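You operate a simulated robot arm through the tools that you are given. There is no shell and no other tool. Be economical: measure what you need, move in short steps, check, and stop when the job is done.

You are at the controls of a simulated robot arm. One attempt, no reset.

TASK
Put the brush on the bare patch on the tray bench away on the edge of the sieve table. Then put the job card on the dosing bench away on the drying bench. Then put the grey cup in the basin of the sink. Then put the roller on the steel shelf under the bench away on the top of the side table. Then put one of the feeler blocks from the prep bench on the second wet bench from the left. Then put the cylinder on the lower shelf of the cell stand. Then fetch the steel trough from the prep bench and set it on the second wet bench from the left. The order counts. Set down upright: grey cup, cylinder.

The check looks at the end state, three seconds after you hand in, the way a careful person would. Anything else that was tipped, shoved, dropped, spilled or broken makes it a failure.

THE ROBOT
A 7-joint arm with a two-finger parallel gripper on a trunk, on a base that drives. Base frame: it is fixed to the floor where the robot stands at the start and does not move with it; the origin is under the middle of the robot, x ahead of it, y to its left, z up; the surface under the hand at the start is at about z = 900. Lengths are in mm, angles in rad, forces in N, time in s.
With the tool pointing down near the work surface it reaches from about 380 to 880 mm from the robot's upright axis, wherever it stands. Its first joint turns from -2.897 to 2.897 rad. Places, roughly: basin of the sink [2800, 100, 700]; brush (5x5x9 cm) [500, 0, 900]; cylinder [-2000, 500, 500]; drying bench [3000, -1200, 900]; edge of the sieve table [-3500, -2400, 800]; feeler block [-1500, -1000, 1000]; grey cup [1250, -1000, 1000]; job card [500, 250, 1000]; lower shelf of the cell stand [-3600, 2700, 500]; roller (6x4x9 cm) [-1800, -900, 500]; second wet bench [800, 1700, 900]; steel trough (21x9x8 cm) [-1500, 600, 900]; top of the side table [-1700, -1900, 800]. Payload 3.43 kg.
The TCP is the grasp point between the finger pads, 34 mm short of the fingertips. In the tool frame z runs along the fingers and y along their closing line. The gripper opens to 128 mm. The fingers are 24 mm wide and 12 mm thick; the gripper's body (48 by 130 mm) begins 96 mm behind the TCP.
Orientation is told as [roll, pitch, yaw] about the base's x, y, z axes, in that order, counted from this pose: with the fingers straight down and closing along the base's y, the tool's x points along the base's -x, its y along +y and its z along -z.

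THE INTERFACE
- The arm moves only by the tool nudge_tool. Its argument "increments" is a list of rows, each a list of 7 numbers: the shift along the tool's x, y, z in mm, then the turn, a rotation vector about the tool's x, y, z in rad, then the closure in counts, from 0 (fully open) to 255 (shut). In form: [[dx, dy, dz, wx, wy, wz, jaw], ...]. A call has 1 to 12 rows; each row shifts and turns the commanded pose from where the row before left it, along the tool's axes as they then stand. A row lasts 0.2 s, in which the tool goes at most 50 mm and 0.15 rad; a call with a longer step from one row to the next is refused whole, and so is a gripper value outside its range. Where a pose cannot be reached the arm comes as near as it can. A force on the tool above 40 N (or 10 N above the force at the start of the call, whichever is more), or a blocked arm, ends the call early, and 0.2 s more pass. Each finger travels about 153 mm/s and halts on what it meets, pressing with about 37 N; the grip force reading is that of the motor and also rises with nothing between the fingers. The clock runs only during rows and for 0.2 s after the last one: add rows that do not move to give the fingers time. It gives the time, the measured TCP pose, the force on the tool (base axes), the opening and the grip force at its end, in the units of the frame above (readings bear some noise), with the torque about the TCP (base axes, N m) and any sound that the robot's microphone picked up.
- Cameras (640 x 400 px; columns grow to the right, rows downward): "scene" is now at [165.1, 19.7, 1539.5]; the picture's right is [0.23, -0.97, 0.00], its down [-0.81, -0.19, -0.55] and it looks along [0.53, 0.13, -0.84] (base axes); focal length 290 px, centre (320, 200). "wrist" rides on the gripper at [76, -11, -160] in the tool frame; the picture's right is [0.15, 0.99, 0.00], its down [-0.88, 0.13, -0.46] and it looks along [-0.45, 0.07, 0.89] (tool axes); focal length 234 px, centre (320, 200).
- grab_frame(camera): a new picture of that camera. It takes no simulated time.
- base_move(legs): drives the robot by 1 to 6 legs, each [ahead, turn to the left] in mm and rad, along the robot's own axes; the way and the turn of a leg run together, so that a leg with both is an arc; at most 1500 mm and 3.142 rad a leg. The arm and the cameras ride along, it lands a little off, and it stops where it bumps. It gives what a move gives.
- pan_tilt(pan, tilt): turns the head with the scene camera to pan (to the left, within 2.304 rad either way) and tilt (down, from -0.506 to 1.204), counted from straight ahead of the robot. It gives what a move gives.
- locate(camera, pixels): there is no depth. For up to 12 entries [column, row, z] of the newest picture of that camera ("zoom" is the newest enlarged one), the place [x, y] in the base frame at which the ray of that pixel passes the height z, good to about 2 mm, but the place of the scene camera against the robot may be out by one fixed shift of up to 12 mm in any direction. It takes no simulated time.
- zoom(camera, box): a new picture of the part [left, top, right, bottom] of that camera's present view, enlarged. It takes no simulated time.
- finish_job(): hands the job in; it is judged then, once.

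Work in short steps. Measure before you move; look again where a grasp or a placing could have gone wrong, and mend it. You have 138 turns and 170 pictures in all, those below and enlarged ones among them. Open the gripper and draw the arm clear of the work before you hand the job in, unless the task says otherwise; then end with one line.

The tools are called after ">>>" as name(argument=value, ...) on one line, values as JSON. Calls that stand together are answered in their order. nudge_tool: Moves the arm, as the interface text tells. Its arguments: {"type":"object","properties":{"increments":{"type":"array"}},"required":["increments"]} The other tools are called the same way: base_move (legs) drives the base; pan_tilt (pan, tilt) turns the head that bears the scene camera; grab_frame (camera) takes a picture; locate (camera, pixels) gives the place at which the rays of pixels pass given heights; zoom (camera, box) takes an enlarged picture of a part of a camera's view; finish_job () hands the job in.

At the start:

```text
time: 0.0
ee_pos: [542.5, 126.5, 1137.2]
orientation: [-0.001, 0.0, 0.008]
force: [0.4, 0.6, -0.3]
ft_torque: [-0.04, -0.01, 0.0]
opening: 127.9
grasp_force: 0.2
robot x, y, heading: [-0.1, 0.5, 0.003]
head pan, tilt: [0.234, 0.99]
```

scene: 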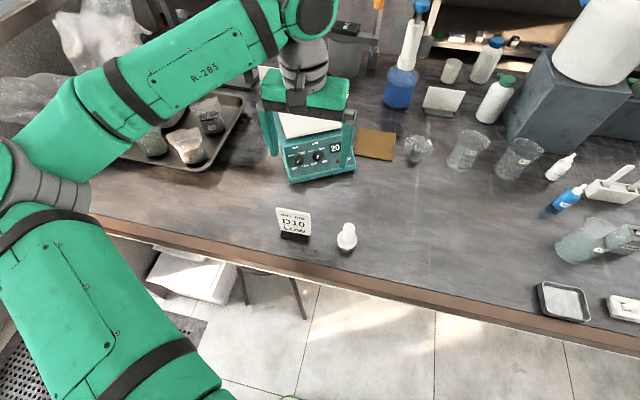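
wrist: 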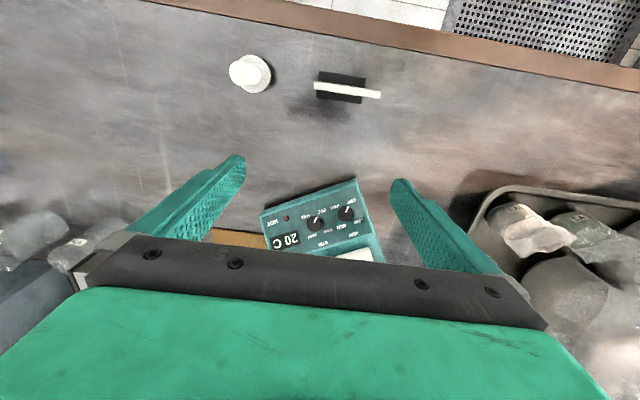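

The scene shows a white-topped item at (346,238) and a small card in a stand at (294,222); I'll measure both and zoom in.

>>> zoom(camera="scene", box=[220, 160, 420, 285])

>>> locate(camera="scene", pixels=[[346, 248, 900], [294, 236, 900], [294, 215, 960], [376, 145, 900], [320, 165, 900], [210, 130, 900]])

>>> locate(camera="wrist", pixels=[[252, 75, 900], [346, 90, 900]])

>>> pan_tilt(pan=0.0, tilt=0.4)

>>> grab_frame(camera="scene")

```text
3.20 times, centred on (320, 222) of scene
```

zoom: 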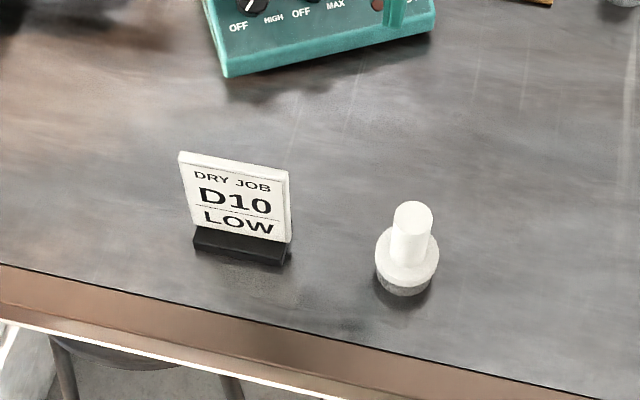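

```text
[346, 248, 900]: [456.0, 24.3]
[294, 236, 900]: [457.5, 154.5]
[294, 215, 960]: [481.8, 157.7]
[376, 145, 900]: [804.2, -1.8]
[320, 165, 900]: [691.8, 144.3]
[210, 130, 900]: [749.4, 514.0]
```

```text
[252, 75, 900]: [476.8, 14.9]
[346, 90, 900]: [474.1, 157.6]
```

```text
time: 1.0
ee_pos: [541.8, 127.4, 1137.4]
orientation: [0.001, -0.001, 0.008]
force: [0.2, 0.5, 0.6]
ft_torque: [0.0, 0.04, 0.02]
opening: 128.0
grasp_force: 0.1
robot x, y, heading: [-1.1, -2.4, 0.006]
head pan, tilt: [0.0, 0.4]
```

```text
166 pictures are left
```

scene: 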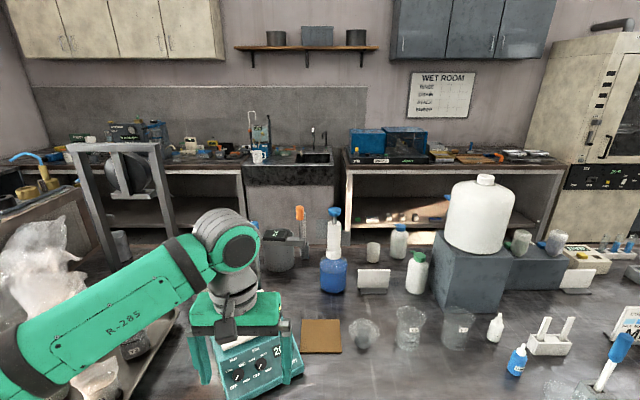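

I'll survey the surroundings by panning the head before moving anything.

>>> zoom(camera="scene", box=[320, 50, 640, 250])

>>> pan_tilt(pan=1.2, tilt=0.45)

>>> grab_frame(camera="scene")

>>> pan_tilt(pan=2.3, tilt=0.45)

>>> grab_frame(camera="scene")

>>> pan_tilt(pan=-1.2, tilt=0.45)

>>> grab_frame(camera="scene")

>>> pan_tilt(pan=-2.3, tilt=0.45)

>>> grab_frame(camera="scene")

```text
2.00 times, centred on (480, 150) of scene
```

zoom: 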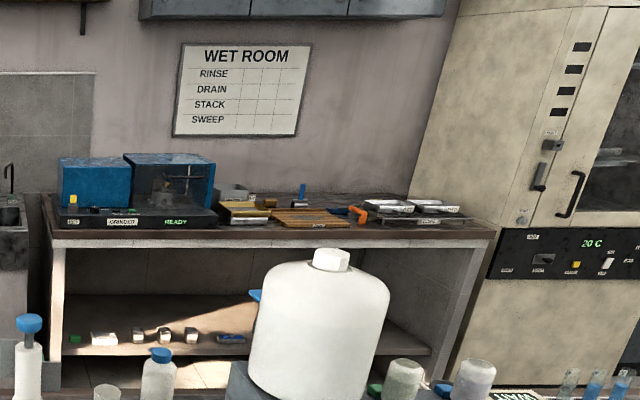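

```text
time: 2.4
ee_pos: [542.0, 128.4, 1135.4]
orientation: [-0.001, 0.001, 0.006]
force: [-1.1, 0.3, 0.5]
ft_torque: [0.02, 0.0, 0.0]
opening: 128.1
grasp_force: 0.0
robot x, y, heading: [-2.6, 1.6, -0.002]
head pan, tilt: [1.201, 0.45]
```

```text
164 pictures are left
```

scene: 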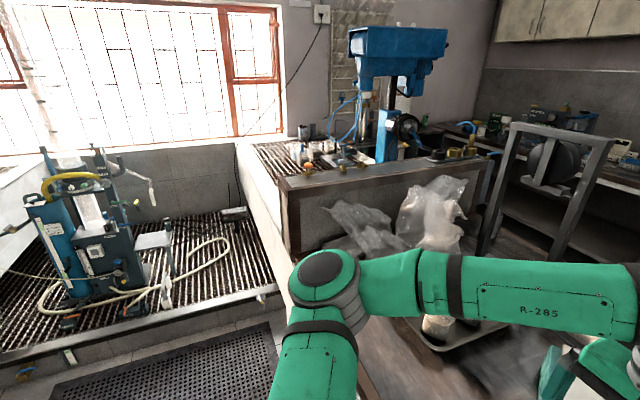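

```text
time: 3.7
ee_pos: [541.5, 127.7, 1135.5]
orientation: [0.0, 0.0, 0.007]
force: [0.4, 0.3, -0.9]
ft_torque: [0.03, 0.01, 0.02]
opening: 127.9
grasp_force: 0.1
robot x, y, heading: [3.6, -0.8, 0.002]
head pan, tilt: [2.3, 0.45]
```

```text
163 pictures are left
```

scene: 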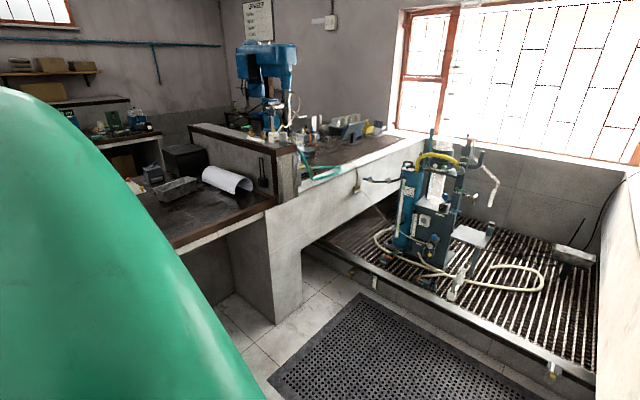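

```text
time: 6.7
ee_pos: [541.8, 128.1, 1136.5]
orientation: [-0.001, 0.001, 0.008]
force: [0.1, 0.1, -0.1]
ft_torque: [0.02, -0.01, 0.01]
opening: 128.2
grasp_force: 0.0
robot x, y, heading: [1.4, -1.6, 0.001]
head pan, tilt: [-1.201, 0.45]
```

```text
162 pictures are left
```

scene: 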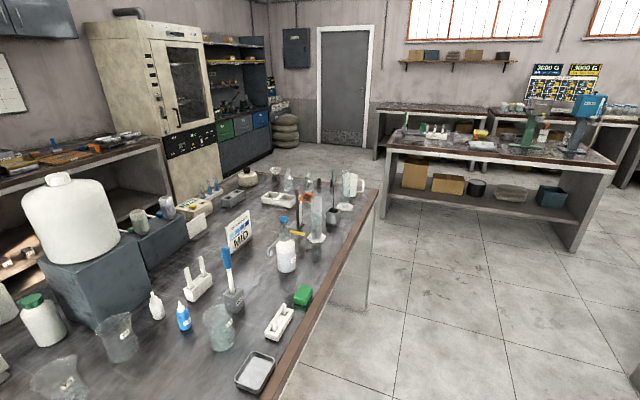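

```text
time: 8.0
ee_pos: [542.1, 127.5, 1136.6]
orientation: [0.0, 0.002, 0.007]
force: [-0.8, 0.1, 0.6]
ft_torque: [0.02, -0.01, 0.0]
opening: 127.9
grasp_force: 0.0
robot x, y, heading: [1.2, 0.3, -0.001]
head pan, tilt: [-2.3, 0.45]
```

```text
161 pictures are left
```

scene: 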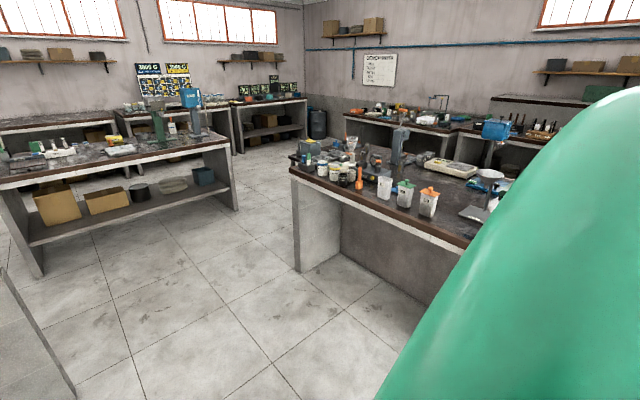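

The brush is the mushroom-like item. I'll measure it and the card in the wrist view.

>>> zoom(camera="wrist", box=[200, 30, 400, 155])

>>> locate(camera="wrist", pixels=[[256, 73, 925], [244, 73, 985], [346, 96, 910], [346, 84, 905]])

```text
3.20 times, centred on (300, 92) of wrist
```

zoom: 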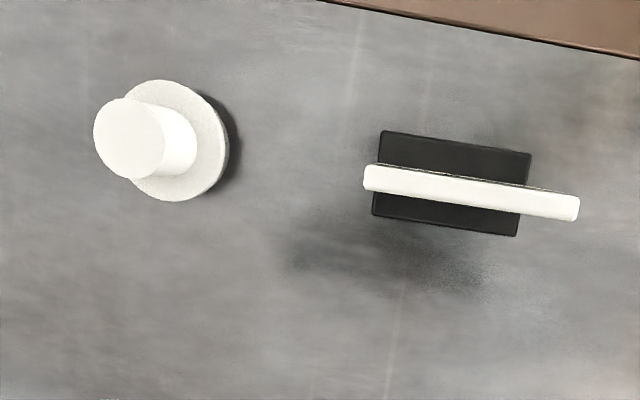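

```text
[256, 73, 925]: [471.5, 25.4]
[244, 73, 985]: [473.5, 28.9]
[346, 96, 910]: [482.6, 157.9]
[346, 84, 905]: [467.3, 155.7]
```

Brush centre is about (473,25). I move above it with fingertips just above its top (~990), then check.

>>> nudge_tool(increments=[[23, -34.3, 0, 0, 0, 0, 0], [23, -34.3, 0, 0, 0, 0, 0], [23, -34.3, 0, 0, 0, 0, 0], [0, 0, 45, 0, 0, 0, 0], [0, 0, 45, 0, 0, 0, 0], [0, 0, 0, 0, 0, 0, 0]])

>>> grab_frame(camera="wrist")

```text
time: 9.4
ee_pos: [472.5, 24.7, 1046.3]
orientation: [-0.001, 0.0, 0.008]
force: [-0.3, -0.9, 0.0]
ft_torque: [0.01, 0.02, -0.07]
opening: 128.2
grasp_force: 0.0
robot x, y, heading: [3.0, -2.1, -0.0]
head pan, tilt: [-2.3, 0.45]
```

```text
159 pictures are left
```

wrist: 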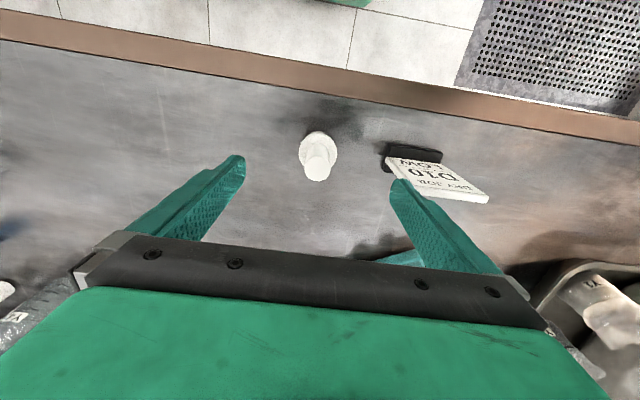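

The finger at (400,185) looks close to the card in the picture; I'll narrow the opening to ~80 mm and confirm centring.

>>> locate(camera="wrist", pixels=[[318, 151, 925], [320, 168, 985], [384, 155, 905], [441, 160, 905], [410, 185, 960], [488, 198, 960]])

>>> nudge_tool(increments=[[0, 0, 0, 0, 0, 0, 95], [0, 0, 0, 0, 0, 0, 95]])

```text
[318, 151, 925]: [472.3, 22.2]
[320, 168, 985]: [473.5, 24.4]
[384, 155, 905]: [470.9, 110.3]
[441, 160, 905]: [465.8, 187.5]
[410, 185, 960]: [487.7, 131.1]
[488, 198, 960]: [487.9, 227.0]
```

```text
time: 10.0
ee_pos: [472.0, 25.3, 1045.7]
orientation: [0.0, 0.0, 0.007]
force: [-0.4, 0.4, 0.4]
ft_torque: [-0.01, -0.03, -0.02]
opening: 80.5
grasp_force: 0.1
robot x, y, heading: [0.1, 0.6, -0.004]
head pan, tilt: [-2.3, 0.45]
```

Centred at (473,24). Descend to TCP z≈962 and close on the handle.

>>> nudge_tool(increments=[[0, 0, 42, 0, 0, 0, 95], [0, 0, 42, 0, 0, 0, 95], [0, 0, 0, 0, 0, 0, 95], [0, 0, 0, 0, 0, 0, 255], [0, 0, 0, 0, 0, 0, 255], [0, 0, 0, 0, 0, 0, 255]])

>>> grab_frame(camera="wrist")

```text
time: 11.4
ee_pos: [474.7, 23.5, 962.8]
orientation: [0.0, 0.002, 0.006]
force: [-1.0, -0.2, 0.2]
ft_torque: [-0.05, 0.01, 0.0]
opening: 44.1
grasp_force: 36.8
robot x, y, heading: [-0.4, -1.8, 0.003]
head pan, tilt: [-2.3, 0.45]
```

```text
158 pictures are left
```

wrist: 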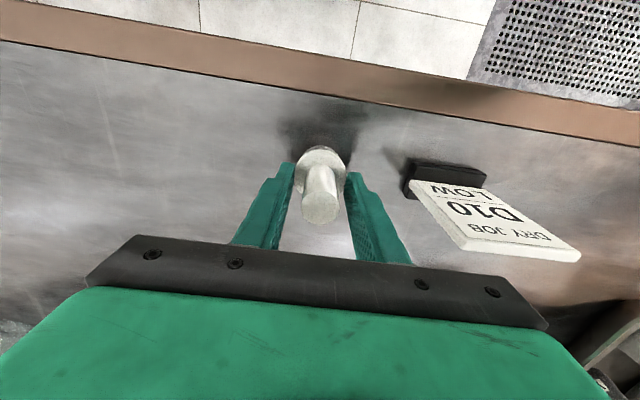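

The tips closed on the disc (44 mm) rather than the handle; marginal. I'll reopen, lower 16 mm, and grip the disc more fully.

>>> nudge_tool(increments=[[0, 0, 0, 0, 0, 0, 130], [0, 0, 0, 0, 0, 0, 130], [0, 0, 16, 0, 0, 0, 130], [0, 0, 0, 0, 0, 0, 255], [0, 0, 0, 0, 0, 0, 255], [0, 0, 0, 0, 0, 0, 255], [0, 0, -40, 0, 0, 0, 255], [0, 0, -40, 0, 0, 0, 255], [0, 0, -40, 0, 0, 0, 255]])

>>> grab_frame(camera="wrist")

```text
time: 13.4
ee_pos: [473.9, 24.1, 1065.0]
orientation: [0.0, 0.002, 0.006]
force: [0.4, -0.2, -0.2]
ft_torque: [0.0, 0.01, -0.01]
opening: 44.2
grasp_force: 36.9
robot x, y, heading: [0.3, 1.2, -0.003]
head pan, tilt: [-2.3, 0.45]
```

```text
157 pictures are left
```

wrist: 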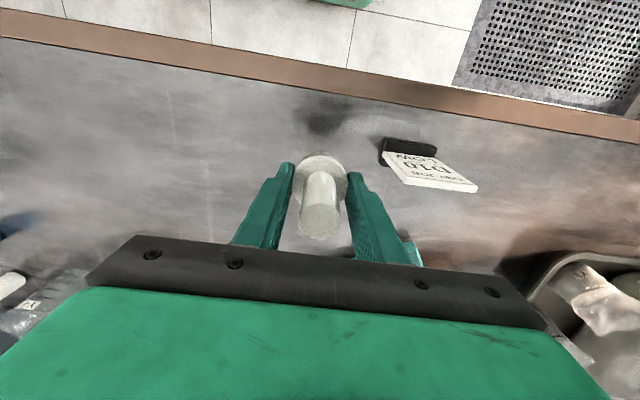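

Lifted cleanly. I back off from the bench and turn right to see the route behind.

>>> base_move(legs=[[-350, 0], [0, -1.57]])

>>> pan_tilt(pan=-1.2, tilt=0.45)

>>> grab_frame(camera="scene")

>>> pan_tilt(pan=-0.2, tilt=0.45)

>>> grab_frame(camera="scene")

```text
time: 20.0
ee_pos: [-324.2, -472.6, 1064.3]
orientation: [0.0, 0.001, -1.552]
force: [0.0, -0.7, 0.1]
ft_torque: [-0.02, -0.01, -0.02]
opening: 44.4
grasp_force: 36.9
robot x, y, heading: [-354.5, -0.5, -1.561]
head pan, tilt: [-2.3, 0.45]
```

```text
time: 21.3
ee_pos: [-324.1, -473.8, 1064.0]
orientation: [0.001, 0.0, -1.554]
force: [-0.8, -1.1, -0.2]
ft_torque: [0.0, 0.03, 0.02]
opening: 44.3
grasp_force: 36.7
robot x, y, heading: [-355.5, 0.3, -1.558]
head pan, tilt: [-1.201, 0.45]
```

```text
156 pictures are left
```

scene: 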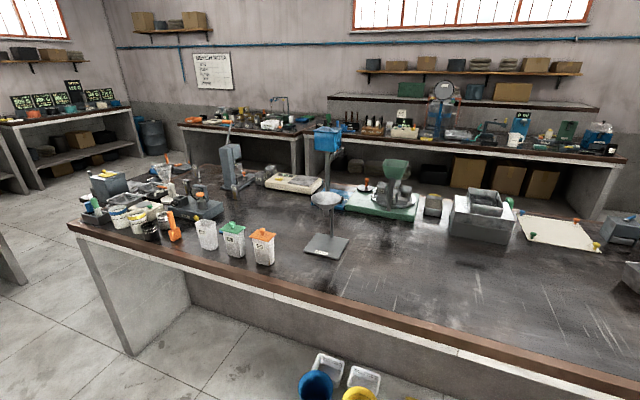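

```text
time: 22.6
ee_pos: [-324.8, -473.6, 1064.1]
orientation: [0.0, 0.0, -1.554]
force: [0.2, 0.6, -0.6]
ft_torque: [-0.01, 0.01, -0.03]
opening: 44.1
grasp_force: 36.9
robot x, y, heading: [-355.1, -1.4, -1.56]
head pan, tilt: [-0.201, 0.45]
```

```text
155 pictures are left
```

scene: 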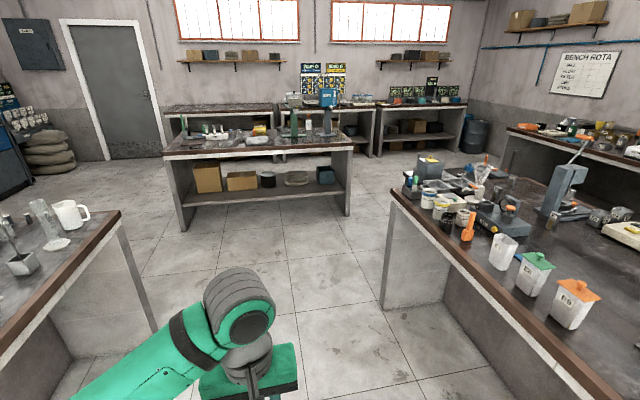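

Measure the layout from this picture: bench corners and the passage.

>>> locate(camera="scene", pixels=[[392, 193, 900], [118, 213, 900], [183, 232, 0], [348, 214, 0], [383, 305, 0], [158, 330, 0], [456, 158, 900], [505, 127, 900], [460, 154, 0], [590, 370, 900], [165, 157, 900], [350, 148, 900]])

>>> zoom(camera="scene", box=[440, 90, 640, 215])

```text
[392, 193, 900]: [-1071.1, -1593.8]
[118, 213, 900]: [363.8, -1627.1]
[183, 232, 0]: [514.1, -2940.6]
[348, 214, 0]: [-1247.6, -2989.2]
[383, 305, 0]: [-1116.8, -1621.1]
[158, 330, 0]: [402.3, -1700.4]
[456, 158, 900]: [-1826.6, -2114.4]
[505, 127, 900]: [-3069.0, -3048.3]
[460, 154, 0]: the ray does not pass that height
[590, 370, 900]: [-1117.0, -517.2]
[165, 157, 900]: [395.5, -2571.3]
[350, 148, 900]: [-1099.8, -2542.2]
```

```text
3.20 times, centred on (540, 152) of scene
```

zoom: 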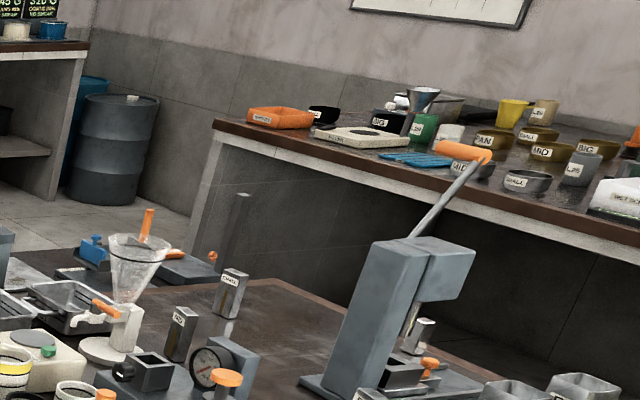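

The prep bench's end is at y≈-1600, and the far bench with sieves (x<-3070) is the sieve table. I drive to the aisle and look along it.

>>> base_move(legs=[[1450, 0], [0, -1.0]])

>>> pan_tilt(pan=-0.5, tilt=0.4)

>>> grab_frame(camera="scene")

```text
time: 32.4
ee_pos: [-756.1, -1687.6, 1064.7]
orientation: [0.001, 0.0, -2.566]
force: [-0.2, -0.2, 0.5]
ft_torque: [0.0, 0.01, -0.02]
opening: 43.9
grasp_force: 36.8
robot x, y, heading: [-367.9, -1411.8, -2.577]
head pan, tilt: [-0.201, 0.45]
```

```text
time: 33.2
ee_pos: [-754.9, -1688.4, 1065.5]
orientation: [0.001, -0.001, -2.565]
force: [-0.1, -0.3, -0.7]
ft_torque: [-0.03, 0.01, 0.03]
opening: 43.9
grasp_force: 36.6
robot x, y, heading: [-367.2, -1412.0, -2.576]
head pan, tilt: [-0.499, 0.4]
```

```text
153 pictures are left
```

scene: 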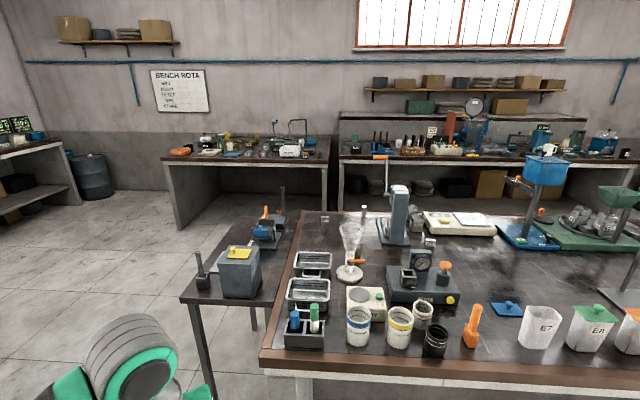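

The side table stands at (230,260) against the prep bench; the sieve table is at (165–330,155). Measure them.

>>> locate(camera="scene", pixels=[[183, 298, 800], [270, 303, 800], [234, 214, 800], [300, 216, 800], [165, 160, 880], [326, 166, 880], [178, 230, 0], [325, 236, 0], [190, 139, 880], [262, 370, 900], [300, 212, 900]])

>>> zoom(camera="scene", box=[150, 110, 350, 235])

>>> zoom(camera="scene", box=[170, 190, 330, 320])

```text
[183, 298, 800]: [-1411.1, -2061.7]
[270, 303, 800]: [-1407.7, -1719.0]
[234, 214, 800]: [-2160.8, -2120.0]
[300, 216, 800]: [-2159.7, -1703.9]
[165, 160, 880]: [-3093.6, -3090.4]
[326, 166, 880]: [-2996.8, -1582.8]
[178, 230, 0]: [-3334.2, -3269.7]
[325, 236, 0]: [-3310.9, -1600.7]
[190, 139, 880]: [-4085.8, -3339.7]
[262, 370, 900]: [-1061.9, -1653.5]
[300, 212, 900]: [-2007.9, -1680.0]
```

```text
3.20 times, centred on (250, 172) of scene
```

zoom: 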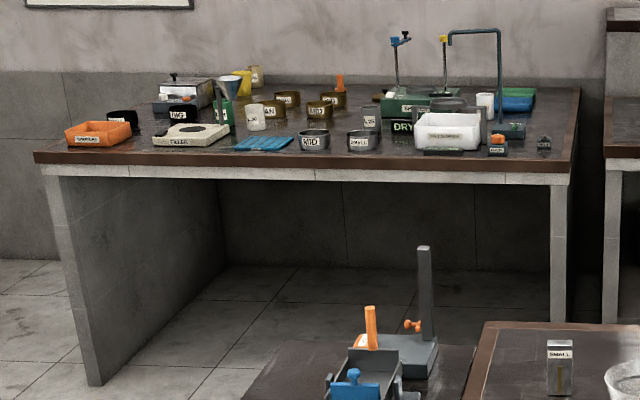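

```text
3.08 times, centred on (250, 255) of scene
```

zoom: 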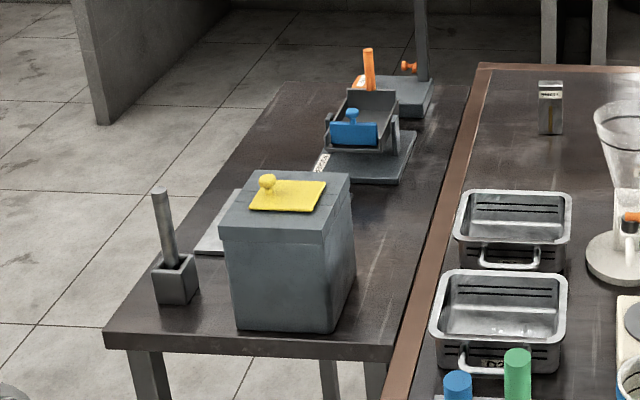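

Sieve table front is x≈-3300 (z≈800), the aisle runs y≈-2100…-2940. I drive around the side table with short legs and then look.

>>> base_move(legs=[[0, 0.463], [1130, 0], [0, -0.831], [870, 0], [0, -0.364], [400, 0]])

>>> pan_tilt(pan=0.0, tilt=0.5)

>>> grab_frame(camera="scene")

```text
time: 50.3
ee_pos: [-2662.8, -2364.8, 1065.3]
orientation: [0.0, -0.001, 2.961]
force: [0.1, -0.2, -0.8]
ft_torque: [0.01, 0.0, 0.0]
opening: 43.4
grasp_force: 37.2
robot x, y, heading: [-2192.4, -2430.1, 2.949]
head pan, tilt: [-0.499, 0.4]
```

```text
time: 51.2
ee_pos: [-2662.7, -2363.8, 1064.5]
orientation: [0.001, 0.0, 2.959]
force: [-0.7, 0.4, -0.5]
ft_torque: [0.0, -0.02, 0.03]
opening: 43.1
grasp_force: 36.8
robot x, y, heading: [-2196.1, -2428.4, 2.947]
head pan, tilt: [0.0, 0.499]
```

```text
150 pictures are left
```

scene: 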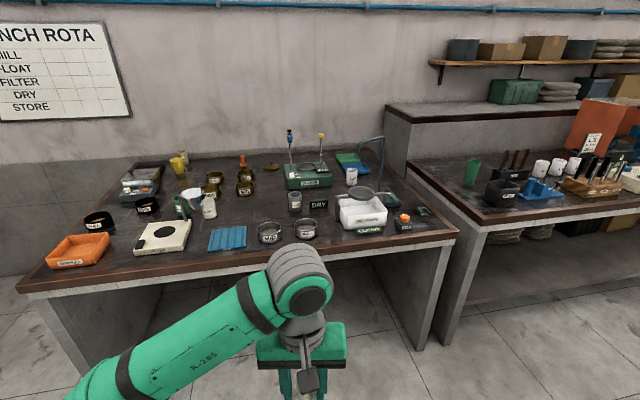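

Free strip on the front edge around (200–235,262). Measure the edge and neighbouring items.

>>> locate(camera="scene", pixels=[[150, 279, 800], [350, 249, 800], [228, 250, 800], [207, 252, 800], [186, 247, 800], [270, 243, 800], [312, 236, 800], [220, 258, 800], [455, 235, 800], [20, 292, 800]])

>>> zoom(camera="scene", box=[120, 180, 440, 300])

```text
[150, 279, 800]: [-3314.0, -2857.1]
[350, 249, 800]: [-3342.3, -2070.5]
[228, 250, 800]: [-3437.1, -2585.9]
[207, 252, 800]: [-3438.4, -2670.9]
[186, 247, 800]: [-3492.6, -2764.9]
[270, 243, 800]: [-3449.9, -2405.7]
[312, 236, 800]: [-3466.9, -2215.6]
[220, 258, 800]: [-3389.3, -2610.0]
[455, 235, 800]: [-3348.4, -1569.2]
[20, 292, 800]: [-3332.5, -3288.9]
```

```text
2.00 times, centred on (280, 240) of scene
```

zoom: 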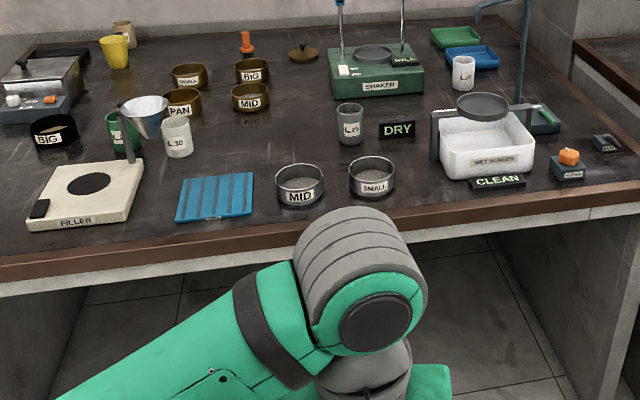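

I'll stand facing the table with the gripper near (-3270,-2350), then use the wrist camera.

>>> base_move(legs=[[0, 0.042], [600, 0], [0, 0.153]])

>>> grab_frame(camera="wrist")

>>> pan_tilt(pan=0.0, tilt=0.8)

>>> grab_frame(camera="scene")

```text
time: 55.7
ee_pos: [-3253.3, -2370.5, 1065.0]
orientation: [0.0, 0.001, -3.127]
force: [-0.2, 0.2, -0.5]
ft_torque: [-0.06, -0.04, -0.01]
opening: 42.8
grasp_force: 37.3
robot x, y, heading: [-2778.0, -2341.4, -3.131]
head pan, tilt: [0.0, 0.499]
```

```text
148 pictures are left
```

wrist: 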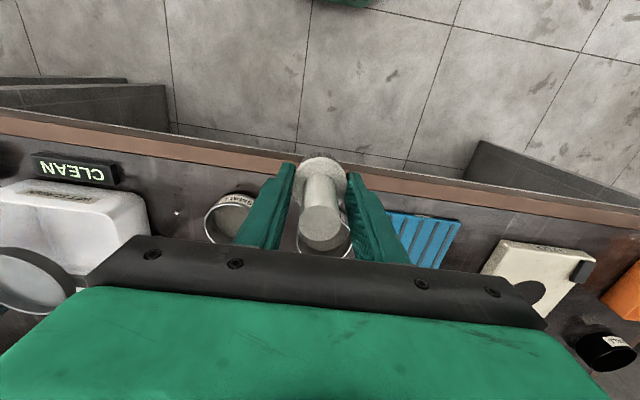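

```text
time: 56.5
ee_pos: [-3253.2, -2369.9, 1064.9]
orientation: [0.0, -0.001, -3.125]
force: [-0.6, -0.5, 0.0]
ft_torque: [0.01, -0.03, -0.01]
opening: 42.8
grasp_force: 37.4
robot x, y, heading: [-2784.2, -2342.3, -3.128]
head pan, tilt: [0.0, 0.799]
```

```text
147 pictures are left
```

scene: 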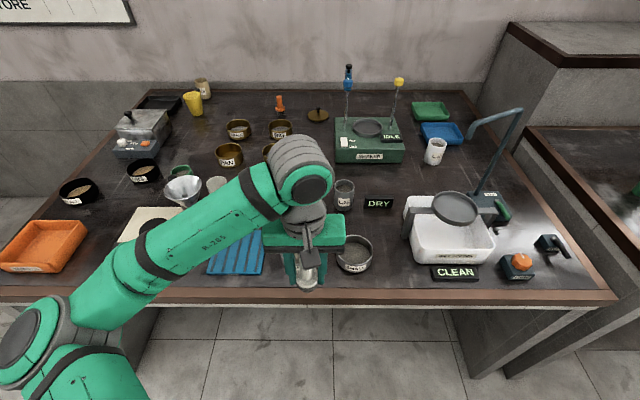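

Measure the edge and sieves from the wrist picture at z=800.

>>> locate(camera="wrist", pixels=[[250, 166, 800], [256, 153, 800], [235, 195, 830], [210, 215, 800], [390, 212, 800], [125, 180, 800], [180, 160, 800], [165, 190, 800]])

>>> locate(camera="scene", pixels=[[400, 290, 800], [400, 303, 800], [354, 270, 800], [400, 270, 800], [438, 282, 800], [235, 273, 800]])

```text
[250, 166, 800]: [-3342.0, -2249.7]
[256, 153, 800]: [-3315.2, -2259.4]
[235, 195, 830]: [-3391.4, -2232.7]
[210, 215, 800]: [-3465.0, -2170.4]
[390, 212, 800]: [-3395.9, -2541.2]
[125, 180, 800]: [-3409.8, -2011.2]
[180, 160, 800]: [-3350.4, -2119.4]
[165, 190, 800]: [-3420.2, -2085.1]
```

```text
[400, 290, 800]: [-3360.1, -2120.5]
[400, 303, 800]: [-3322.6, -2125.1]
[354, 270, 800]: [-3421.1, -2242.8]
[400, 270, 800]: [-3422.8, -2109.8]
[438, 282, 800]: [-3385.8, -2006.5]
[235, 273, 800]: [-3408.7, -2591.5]
```

I choose the clear spot (-3390,-2105) between SMALL sieve and CLEAN sign. Move over it and down to ~35 mm above, then check.

>>> nudge_tool(increments=[[-20, -38, 0, 0, 0, 0, 255], [-20, -38, 0, 0, 0, 0, 255], [-20, -38, 0, 0, 0, 0, 255], [-20, -38, 0, 0, 0, 0, 255], [-20, -38, 0, 0, 0, 0, 255], [-20, -38, 0, 0, 0, 0, 255], [-20, -38, 0, 0, 0, 0, 255], [0, 0, 45, 0, 0, 0, 255], [0, 0, 45, 0, 0, 0, 255], [0, 0, 45, 0, 0, 0, 255], [0, 0, 40, 0, 0, 0, 255], [0, 0, 0, 0, 0, 0, 255]])

>>> grab_frame(camera="wrist")

>>> zoom(camera="scene", box=[300, 180, 500, 305])

```text
time: 58.6
ee_pos: [-3396.9, -2107.5, 957.6]
orientation: [-0.004, -0.004, -3.13]
force: [10.9, -6.7, 15.2]
ft_torque: [0.21, -0.22, -0.21]
opening: 42.9
grasp_force: 37.3
robot x, y, heading: [-2781.4, -2340.6, -3.136]
head pan, tilt: [0.0, 0.799]
stopped in row 10: the force on the tool passed its limit at 88 N (the readings are from after the stop); the commanded pose is now the measured one
```

```text
146 pictures are left
```

wrist: 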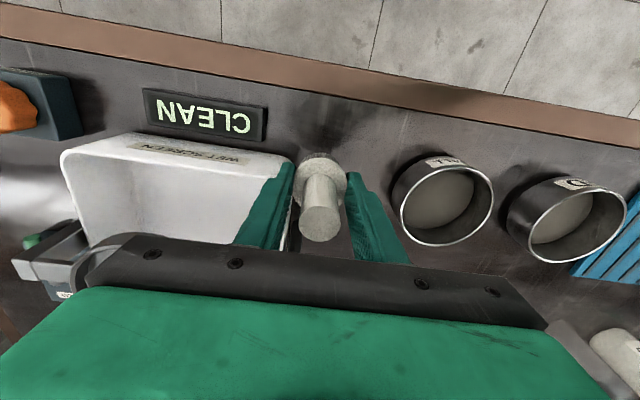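

```text
3.20 times, centred on (400, 242) of scene
```

zoom: 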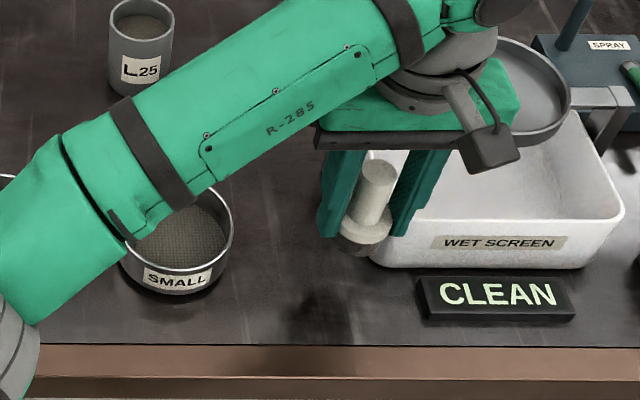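

Contact with the pan assembly of the WET SCREEN bin. I lift straight up and shift away, then check for damage.

>>> nudge_tool(increments=[[0, 0, -40, 0, 0, 0, 255], [0, 0, -40, 0, 0, 0, 255], [0, 0, -30, 0, 0, 0, 255], [20, 45, 0, 0, 0, 0, 255], [20, 45, 0, 0, 0, 0, 255], [10, 45, 0, 0, 0, 0, 255], [0, 45, 0, 0, 0, 0, 255]])

>>> zoom(camera="scene", box=[280, 160, 600, 320])

```text
time: 60.2
ee_pos: [-3343.3, -2283.7, 1065.3]
orientation: [-0.007, -0.003, -3.131]
force: [0.0, 0.7, -0.3]
ft_torque: [-0.05, -0.02, -0.01]
opening: 42.7
grasp_force: 36.4
robot x, y, heading: [-2777.7, -2341.6, -3.136]
head pan, tilt: [0.0, 0.799]
```

```text
2.00 times, centred on (440, 240) of scene
```

zoom: 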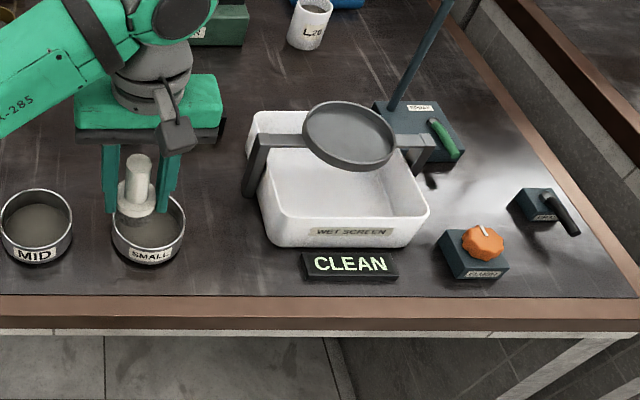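

Nothing moved (bin, pan and sign in the same pixels). I choose (-3378,-2155) instead, keeping the body well away from the pan support, and descend in smaller steps.

>>> nudge_tool(increments=[[-12, -43, 0, 0, 0, 0, 255], [-12, -43, 0, 0, 0, 0, 255], [-11, -43, 0, 0, 0, 0, 255], [0, 0, 0, 0, 0, 0, 255]])

>>> grab_frame(camera="wrist")

>>> zoom(camera="scene", box=[300, 180, 500, 305])

```text
time: 61.2
ee_pos: [-3382.7, -2157.3, 1067.9]
orientation: [-0.007, -0.002, -3.127]
force: [-0.1, 0.1, -0.2]
ft_torque: [0.01, -0.03, 0.0]
opening: 42.5
grasp_force: 37.1
robot x, y, heading: [-2779.0, -2341.6, -3.137]
head pan, tilt: [0.0, 0.799]
```

```text
143 pictures are left
```

wrist: 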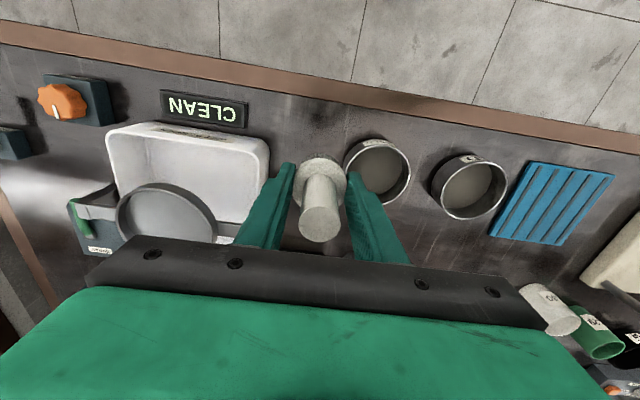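

```text
3.20 times, centred on (400, 242) of scene
```

zoom: 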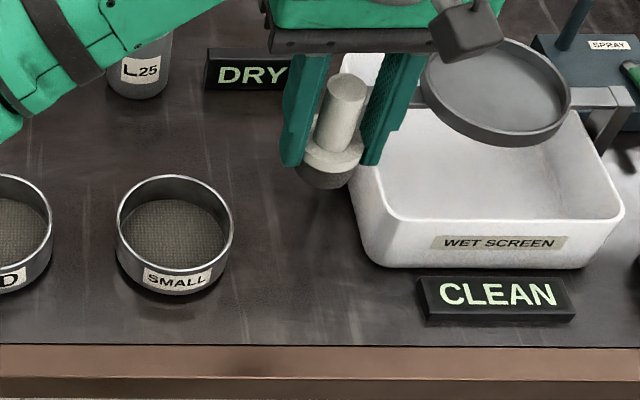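

Check the pan's and support's location at plausible heights.

>>> locate(camera="wrist", pixels=[[217, 232, 940], [190, 185, 940], [228, 240, 900], [272, 160, 880], [217, 232, 1000], [190, 185, 1000], [350, 168, 840], [318, 112, 800]])

>>> locate(camera="scene", pixels=[[432, 210, 940], [455, 227, 940], [408, 207, 920], [432, 210, 1000]])

```text
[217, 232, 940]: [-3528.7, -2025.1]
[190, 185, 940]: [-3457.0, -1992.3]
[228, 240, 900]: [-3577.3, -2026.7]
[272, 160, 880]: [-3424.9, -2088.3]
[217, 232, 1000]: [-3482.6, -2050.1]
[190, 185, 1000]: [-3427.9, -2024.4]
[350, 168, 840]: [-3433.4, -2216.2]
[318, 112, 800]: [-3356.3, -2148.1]
```

```text
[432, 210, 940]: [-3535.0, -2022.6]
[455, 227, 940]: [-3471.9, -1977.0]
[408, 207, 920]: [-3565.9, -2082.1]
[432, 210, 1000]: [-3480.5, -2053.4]
```

The earlier contact was likely the finger on the bin rim corner (≈(-3425,-2088)); the new spot clears it by ~35 mm. Descend to TCP 880.

>>> nudge_tool(increments=[[0, 0, 40, 0, 0, 0, 255], [0, 0, 40, 0, 0, 0, 255], [0, 0, 40, 0, 0, 0, 255], [0, 0, 35, 0, 0, 0, 255], [0, 0, 25, 0, 0, 0, 255], [0, 0, 0, 0, 0, 0, 255]])

>>> zoom(camera="scene", box=[300, 180, 500, 305])

>>> grab_frame(camera="wrist")

```text
time: 62.6
ee_pos: [-3383.0, -2156.6, 889.3]
orientation: [-0.009, -0.009, -3.128]
force: [-4.3, 0.0, 36.2]
ft_torque: [-0.07, 0.21, 0.05]
opening: 42.9
grasp_force: 36.7
robot x, y, heading: [-2782.4, -2342.7, -3.134]
head pan, tilt: [0.0, 0.799]
```

```text
3.20 times, centred on (400, 242) of scene
```

zoom: 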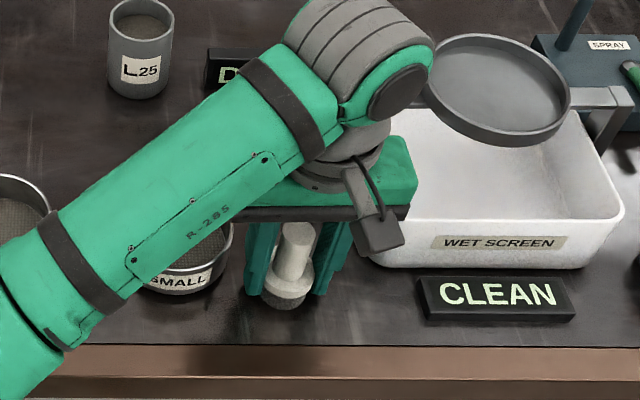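

```text
140 pictures are left
```

wrist: 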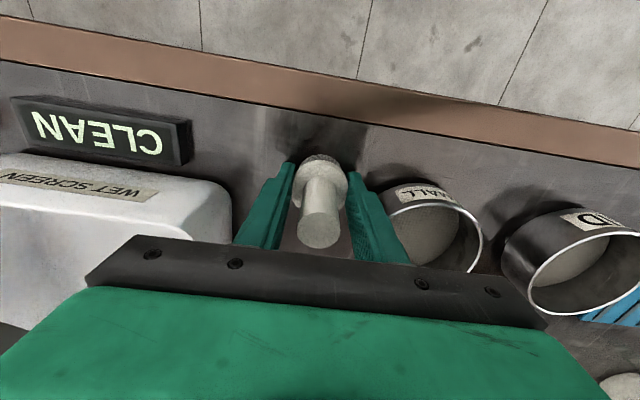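

Contact at TCP 889 (36 N up): the brush stands on the table (surface ≈843). Release modestly and lift.

>>> nudge_tool(increments=[[0, 0, -3, 0, 0, 0, 255], [0, 0, 0, 0, 0, 0, 130], [0, 0, 0, 0, 0, 0, 130], [0, 0, -30, 0, 0, 0, 130], [0, 0, -40, 0, 0, 0, 130], [0, 0, -45, 0, 0, 0, 130], [0, 0, -45, 0, 0, 0, 130], [0, 0, -45, 0, 0, 0, 0]])

>>> grab_frame(camera="wrist")

```text
time: 64.5
ee_pos: [-3379.5, -2156.4, 1096.6]
orientation: [-0.005, -0.003, -3.129]
force: [-0.1, -1.2, 1.0]
ft_torque: [-0.01, -0.01, -0.01]
opening: 127.9
grasp_force: 0.1
robot x, y, heading: [-2779.6, -2341.1, -3.132]
head pan, tilt: [0.0, 0.799]
```

```text
139 pictures are left
```

wrist: 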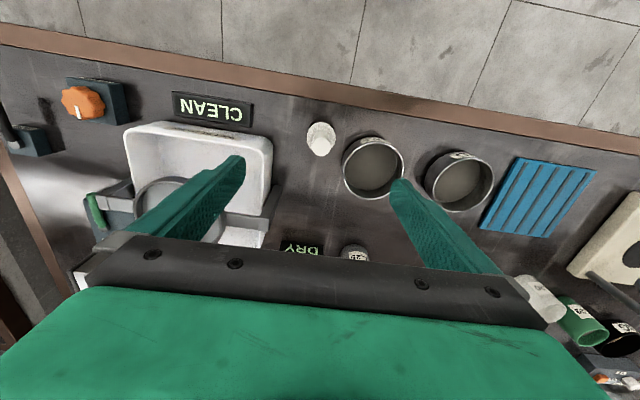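

Brush stands at (320,138). Now tuck the arm back and drive back along the same way to the dosing bench.

>>> nudge_tool(increments=[[25, 40, 0, 0, 0, 0, 0], [25, 40, 0, 0, 0, 0, 0], [25, 40, 0, 0, 0, 0, 0], [25, 40, 0, 0, 0, 0, 0], [25, 40, 0, 0, 0, 0, 0]])

>>> base_move(legs=[[-150, 0], [0, 2.896], [850, 0], [0, 0.399], [864, 0], [0, 0.88]])

```text
time: 65.7
ee_pos: [-3251.6, -2354.8, 1093.8]
orientation: [-0.007, -0.004, -3.128]
force: [-0.7, -0.6, -1.2]
ft_torque: [-0.04, -0.06, -0.03]
opening: 128.2
grasp_force: 0.1
robot x, y, heading: [-2778.3, -2340.2, -3.134]
head pan, tilt: [0.0, 0.799]
```

```text
time: 85.7
ee_pos: [-511.0, -2317.7, 1093.9]
orientation: [-0.007, -0.005, 0.441]
force: [0.2, -0.4, -1.0]
ft_torque: [0.02, 0.0, 0.01]
opening: 127.9
grasp_force: 0.0
robot x, y, heading: [-937.5, -2527.4, 0.43]
head pan, tilt: [0.0, 0.799]
stopped in leg 6: the robot was blocked; the commanded pose is now the measured one
```

Blocked while turning; look around to see with what.

>>> pan_tilt(pan=-1.0, tilt=0.8)

>>> grab_frame(camera="scene")

>>> pan_tilt(pan=1.0, tilt=0.8)

>>> grab_frame(camera="scene")

```text
time: 86.9
ee_pos: [-512.1, -2318.4, 1093.5]
orientation: [-0.008, -0.004, 0.44]
force: [0.0, 0.5, -0.4]
ft_torque: [0.01, -0.01, 0.01]
opening: 128.0
grasp_force: 0.1
robot x, y, heading: [-930.0, -2523.9, 0.427]
head pan, tilt: [-1.0, 0.799]
```

```text
138 pictures are left
```

scene: 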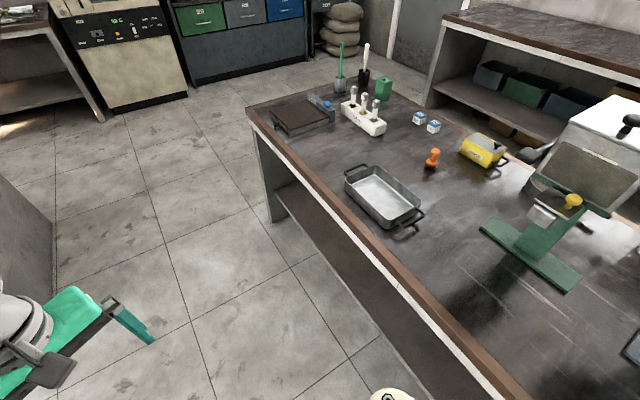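

```text
time: 88.9
ee_pos: [-511.0, -2318.3, 1094.0]
orientation: [-0.007, -0.007, 0.439]
force: [0.3, 0.0, -0.2]
ft_torque: [-0.03, 0.0, 0.01]
opening: 128.0
grasp_force: 0.0
robot x, y, heading: [-936.5, -2527.7, 0.427]
head pan, tilt: [1.0, 0.799]
```

```text
137 pictures are left
```

scene: 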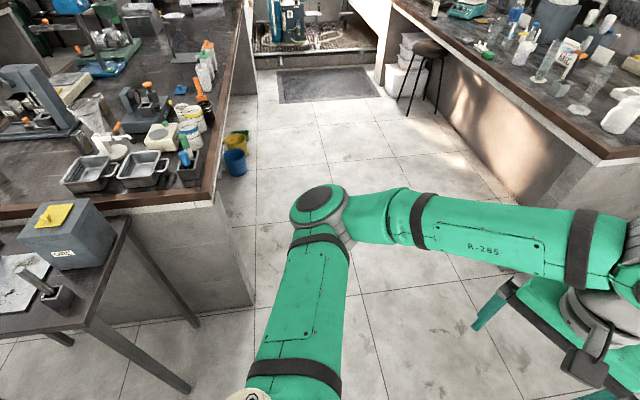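

The base's rear corner probably touched the island bench; nothing disturbed. I go ahead a bit first, then turn and continue north.

>>> base_move(legs=[[320, 0], [0, 0.85], [1030, 0], [0, 0.28], [1400, 0]])

```text
time: 105.9
ee_pos: [-416.0, 454.6, 1092.5]
orientation: [-0.006, -0.005, 1.627]
force: [-0.2, 0.0, -0.2]
ft_torque: [0.03, -0.01, 0.0]
opening: 127.9
grasp_force: 0.2
robot x, y, heading: [-385.0, -13.5, 1.619]
head pan, tilt: [1.0, 0.799]
```

Back in front of the bench. Line up with the card: advance ~145, turn to face the bench, drive up, then look.

>>> base_move(legs=[[145, 0], [0, -1.615], [370, 0]])

>>> grab_frame(camera="wrist")

```text
time: 113.6
ee_pos: [448.3, 167.7, 1093.4]
orientation: [-0.007, -0.005, 0.04]
force: [-0.9, 0.3, -0.5]
ft_torque: [-0.01, -0.03, 0.01]
opening: 127.9
grasp_force: 0.1
robot x, y, heading: [-23.2, 144.9, 0.032]
head pan, tilt: [1.0, 0.799]
```

```text
136 pictures are left
```

wrist: 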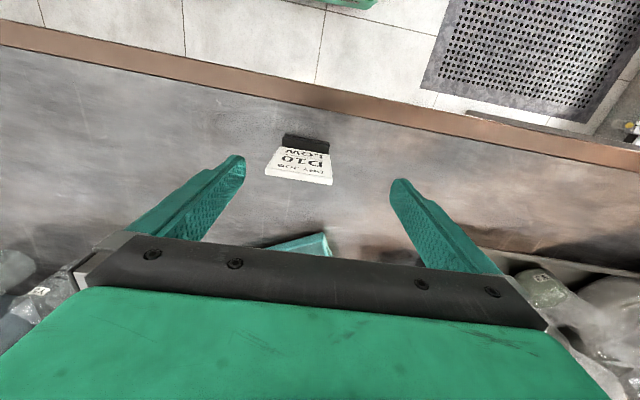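

>>> locate(camera="wrist", pixels=[[282, 141, 912], [328, 147, 912], [285, 133, 912], [329, 140, 912], [266, 173, 965], [332, 182, 965], [280, 150, 915], [330, 157, 915]])

>>> zoom(camera="wrist", box=[250, 110, 350, 200])

```text
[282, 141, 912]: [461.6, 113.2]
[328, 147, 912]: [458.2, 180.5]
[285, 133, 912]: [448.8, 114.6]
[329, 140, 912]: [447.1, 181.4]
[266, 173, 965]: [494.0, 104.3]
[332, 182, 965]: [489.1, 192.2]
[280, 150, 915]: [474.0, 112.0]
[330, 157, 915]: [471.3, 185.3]
```

```text
4.44 times, centred on (300, 155) of wrist
```

zoom: 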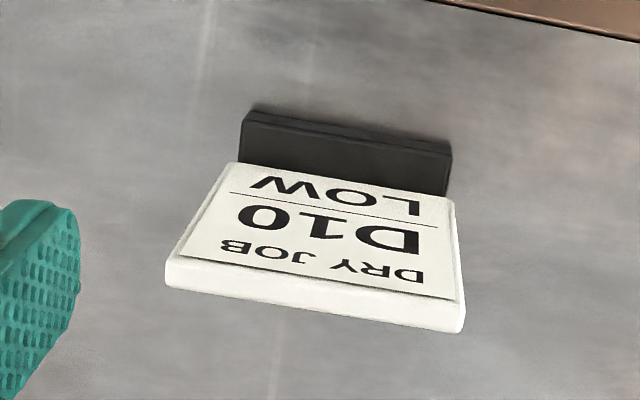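

Card centre ≈(470,148), width ~75, aligned with the gripper's closing line. Move over it and descend to TCP 942.

>>> nudge_tool(increments=[[-22, -20, 0, 0, 0, 0, 0], [0, 0, 40, 0, 0, 0, 0], [0, 0, 0, 0, 0, 0, 0]])

>>> grab_frame(camera="wrist")

```text
time: 114.4
ee_pos: [470.5, 150.1, 1054.1]
orientation: [-0.008, -0.005, 0.04]
force: [0.6, 1.0, -0.4]
ft_torque: [0.0, 0.0, 0.02]
opening: 128.1
grasp_force: 0.0
robot x, y, heading: [-25.6, 139.4, 0.028]
head pan, tilt: [1.0, 0.799]
```

```text
134 pictures are left
```

wrist: 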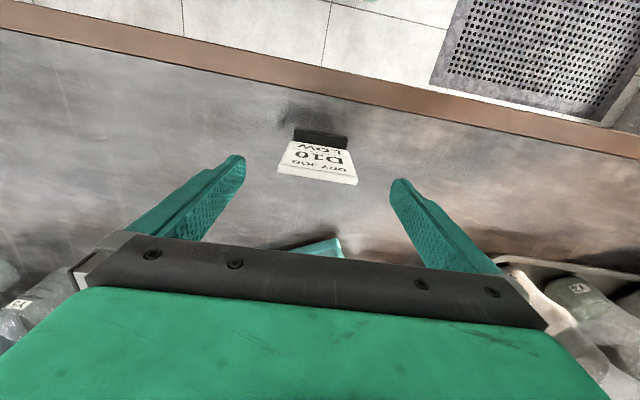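

Well centred between the fingers. Descend and close.

>>> nudge_tool(increments=[[0, 0, 40, 0, 0, 0, 0], [0, 0, 40, 0, 0, 0, 0], [0, 0, 32, 0, 0, 0, 0], [0, 0, 0, 0, 0, 0, 0], [0, 0, 0, 0, 0, 0, 255], [0, 0, 0, 0, 0, 0, 255], [0, 0, 0, 0, 0, 0, 255]])

>>> grab_frame(camera="wrist")

```text
time: 116.0
ee_pos: [472.3, 146.8, 941.3]
orientation: [-0.007, -0.006, 0.039]
force: [0.5, 0.2, 0.9]
ft_torque: [0.11, 0.01, -0.04]
opening: 75.5
grasp_force: 36.7
robot x, y, heading: [-25.0, 141.4, 0.027]
head pan, tilt: [1.0, 0.799]
```

```text
133 pictures are left
```

wrist: 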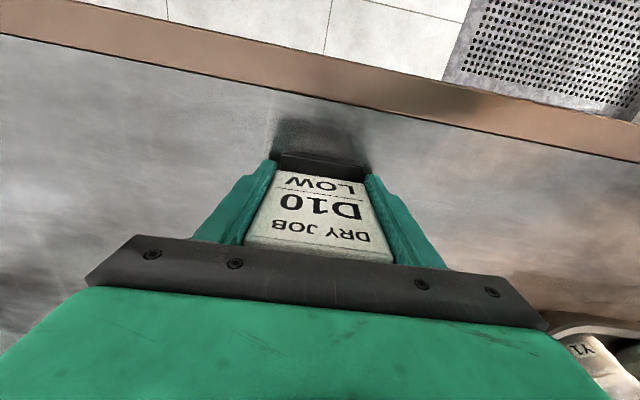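

Held (75.5 mm). Lift, back off, go right toward the bench's end.

>>> nudge_tool(increments=[[0, 0, -40, 0, 0, 0, 255], [0, 0, -40, 0, 0, 0, 255], [0, 0, -40, 0, 0, 0, 255], [0, 0, -30, 0, 0, 0, 255]])

>>> base_move(legs=[[-330, 0], [0, -1.6], [1500, 0], [370, 0]])

>>> pan_tilt(pan=0.9, tilt=0.45)

>>> grab_frame(camera="scene")

```text
time: 117.0
ee_pos: [472.2, 150.4, 1091.7]
orientation: [-0.007, -0.004, 0.039]
force: [-0.2, 0.4, -1.0]
ft_torque: [0.02, -0.05, -0.02]
opening: 75.5
grasp_force: 37.1
robot x, y, heading: [-24.6, 146.1, 0.029]
head pan, tilt: [1.0, 0.799]
```

```text
time: 132.6
ee_pos: [-398.8, -2229.8, 1090.9]
orientation: [-0.007, -0.005, -1.577]
force: [0.2, 0.0, -1.4]
ft_torque: [-0.02, -0.03, 0.03]
opening: 75.6
grasp_force: 37.2
robot x, y, heading: [-387.9, -1736.8, -1.589]
head pan, tilt: [1.0, 0.799]
```

```text
time: 133.4
ee_pos: [-400.2, -2230.6, 1090.2]
orientation: [-0.007, -0.007, -1.579]
force: [0.3, 0.4, -0.7]
ft_torque: [0.04, 0.01, -0.01]
opening: 75.8
grasp_force: 36.9
robot x, y, heading: [-381.0, -1737.7, -1.581]
head pan, tilt: [0.901, 0.45]
```

```text
132 pictures are left
```

scene: 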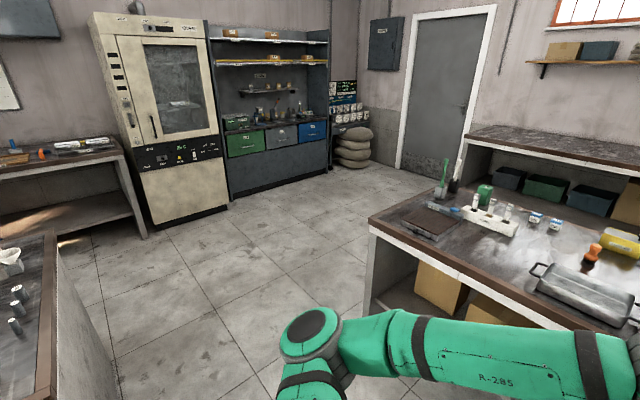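

>>> locate(camera="scene", pixels=[[52, 398, 900], [50, 232, 900], [148, 238, 0], [118, 398, 0], [370, 230, 800], [155, 225, 0], [230, 208, 0], [118, 150, 880], [326, 172, 0]])

```text
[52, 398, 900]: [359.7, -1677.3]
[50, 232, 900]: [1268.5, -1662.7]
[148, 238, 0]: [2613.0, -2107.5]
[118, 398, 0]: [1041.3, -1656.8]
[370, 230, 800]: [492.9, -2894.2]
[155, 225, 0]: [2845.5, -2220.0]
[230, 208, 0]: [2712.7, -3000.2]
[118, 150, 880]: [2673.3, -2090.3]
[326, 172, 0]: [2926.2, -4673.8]
```

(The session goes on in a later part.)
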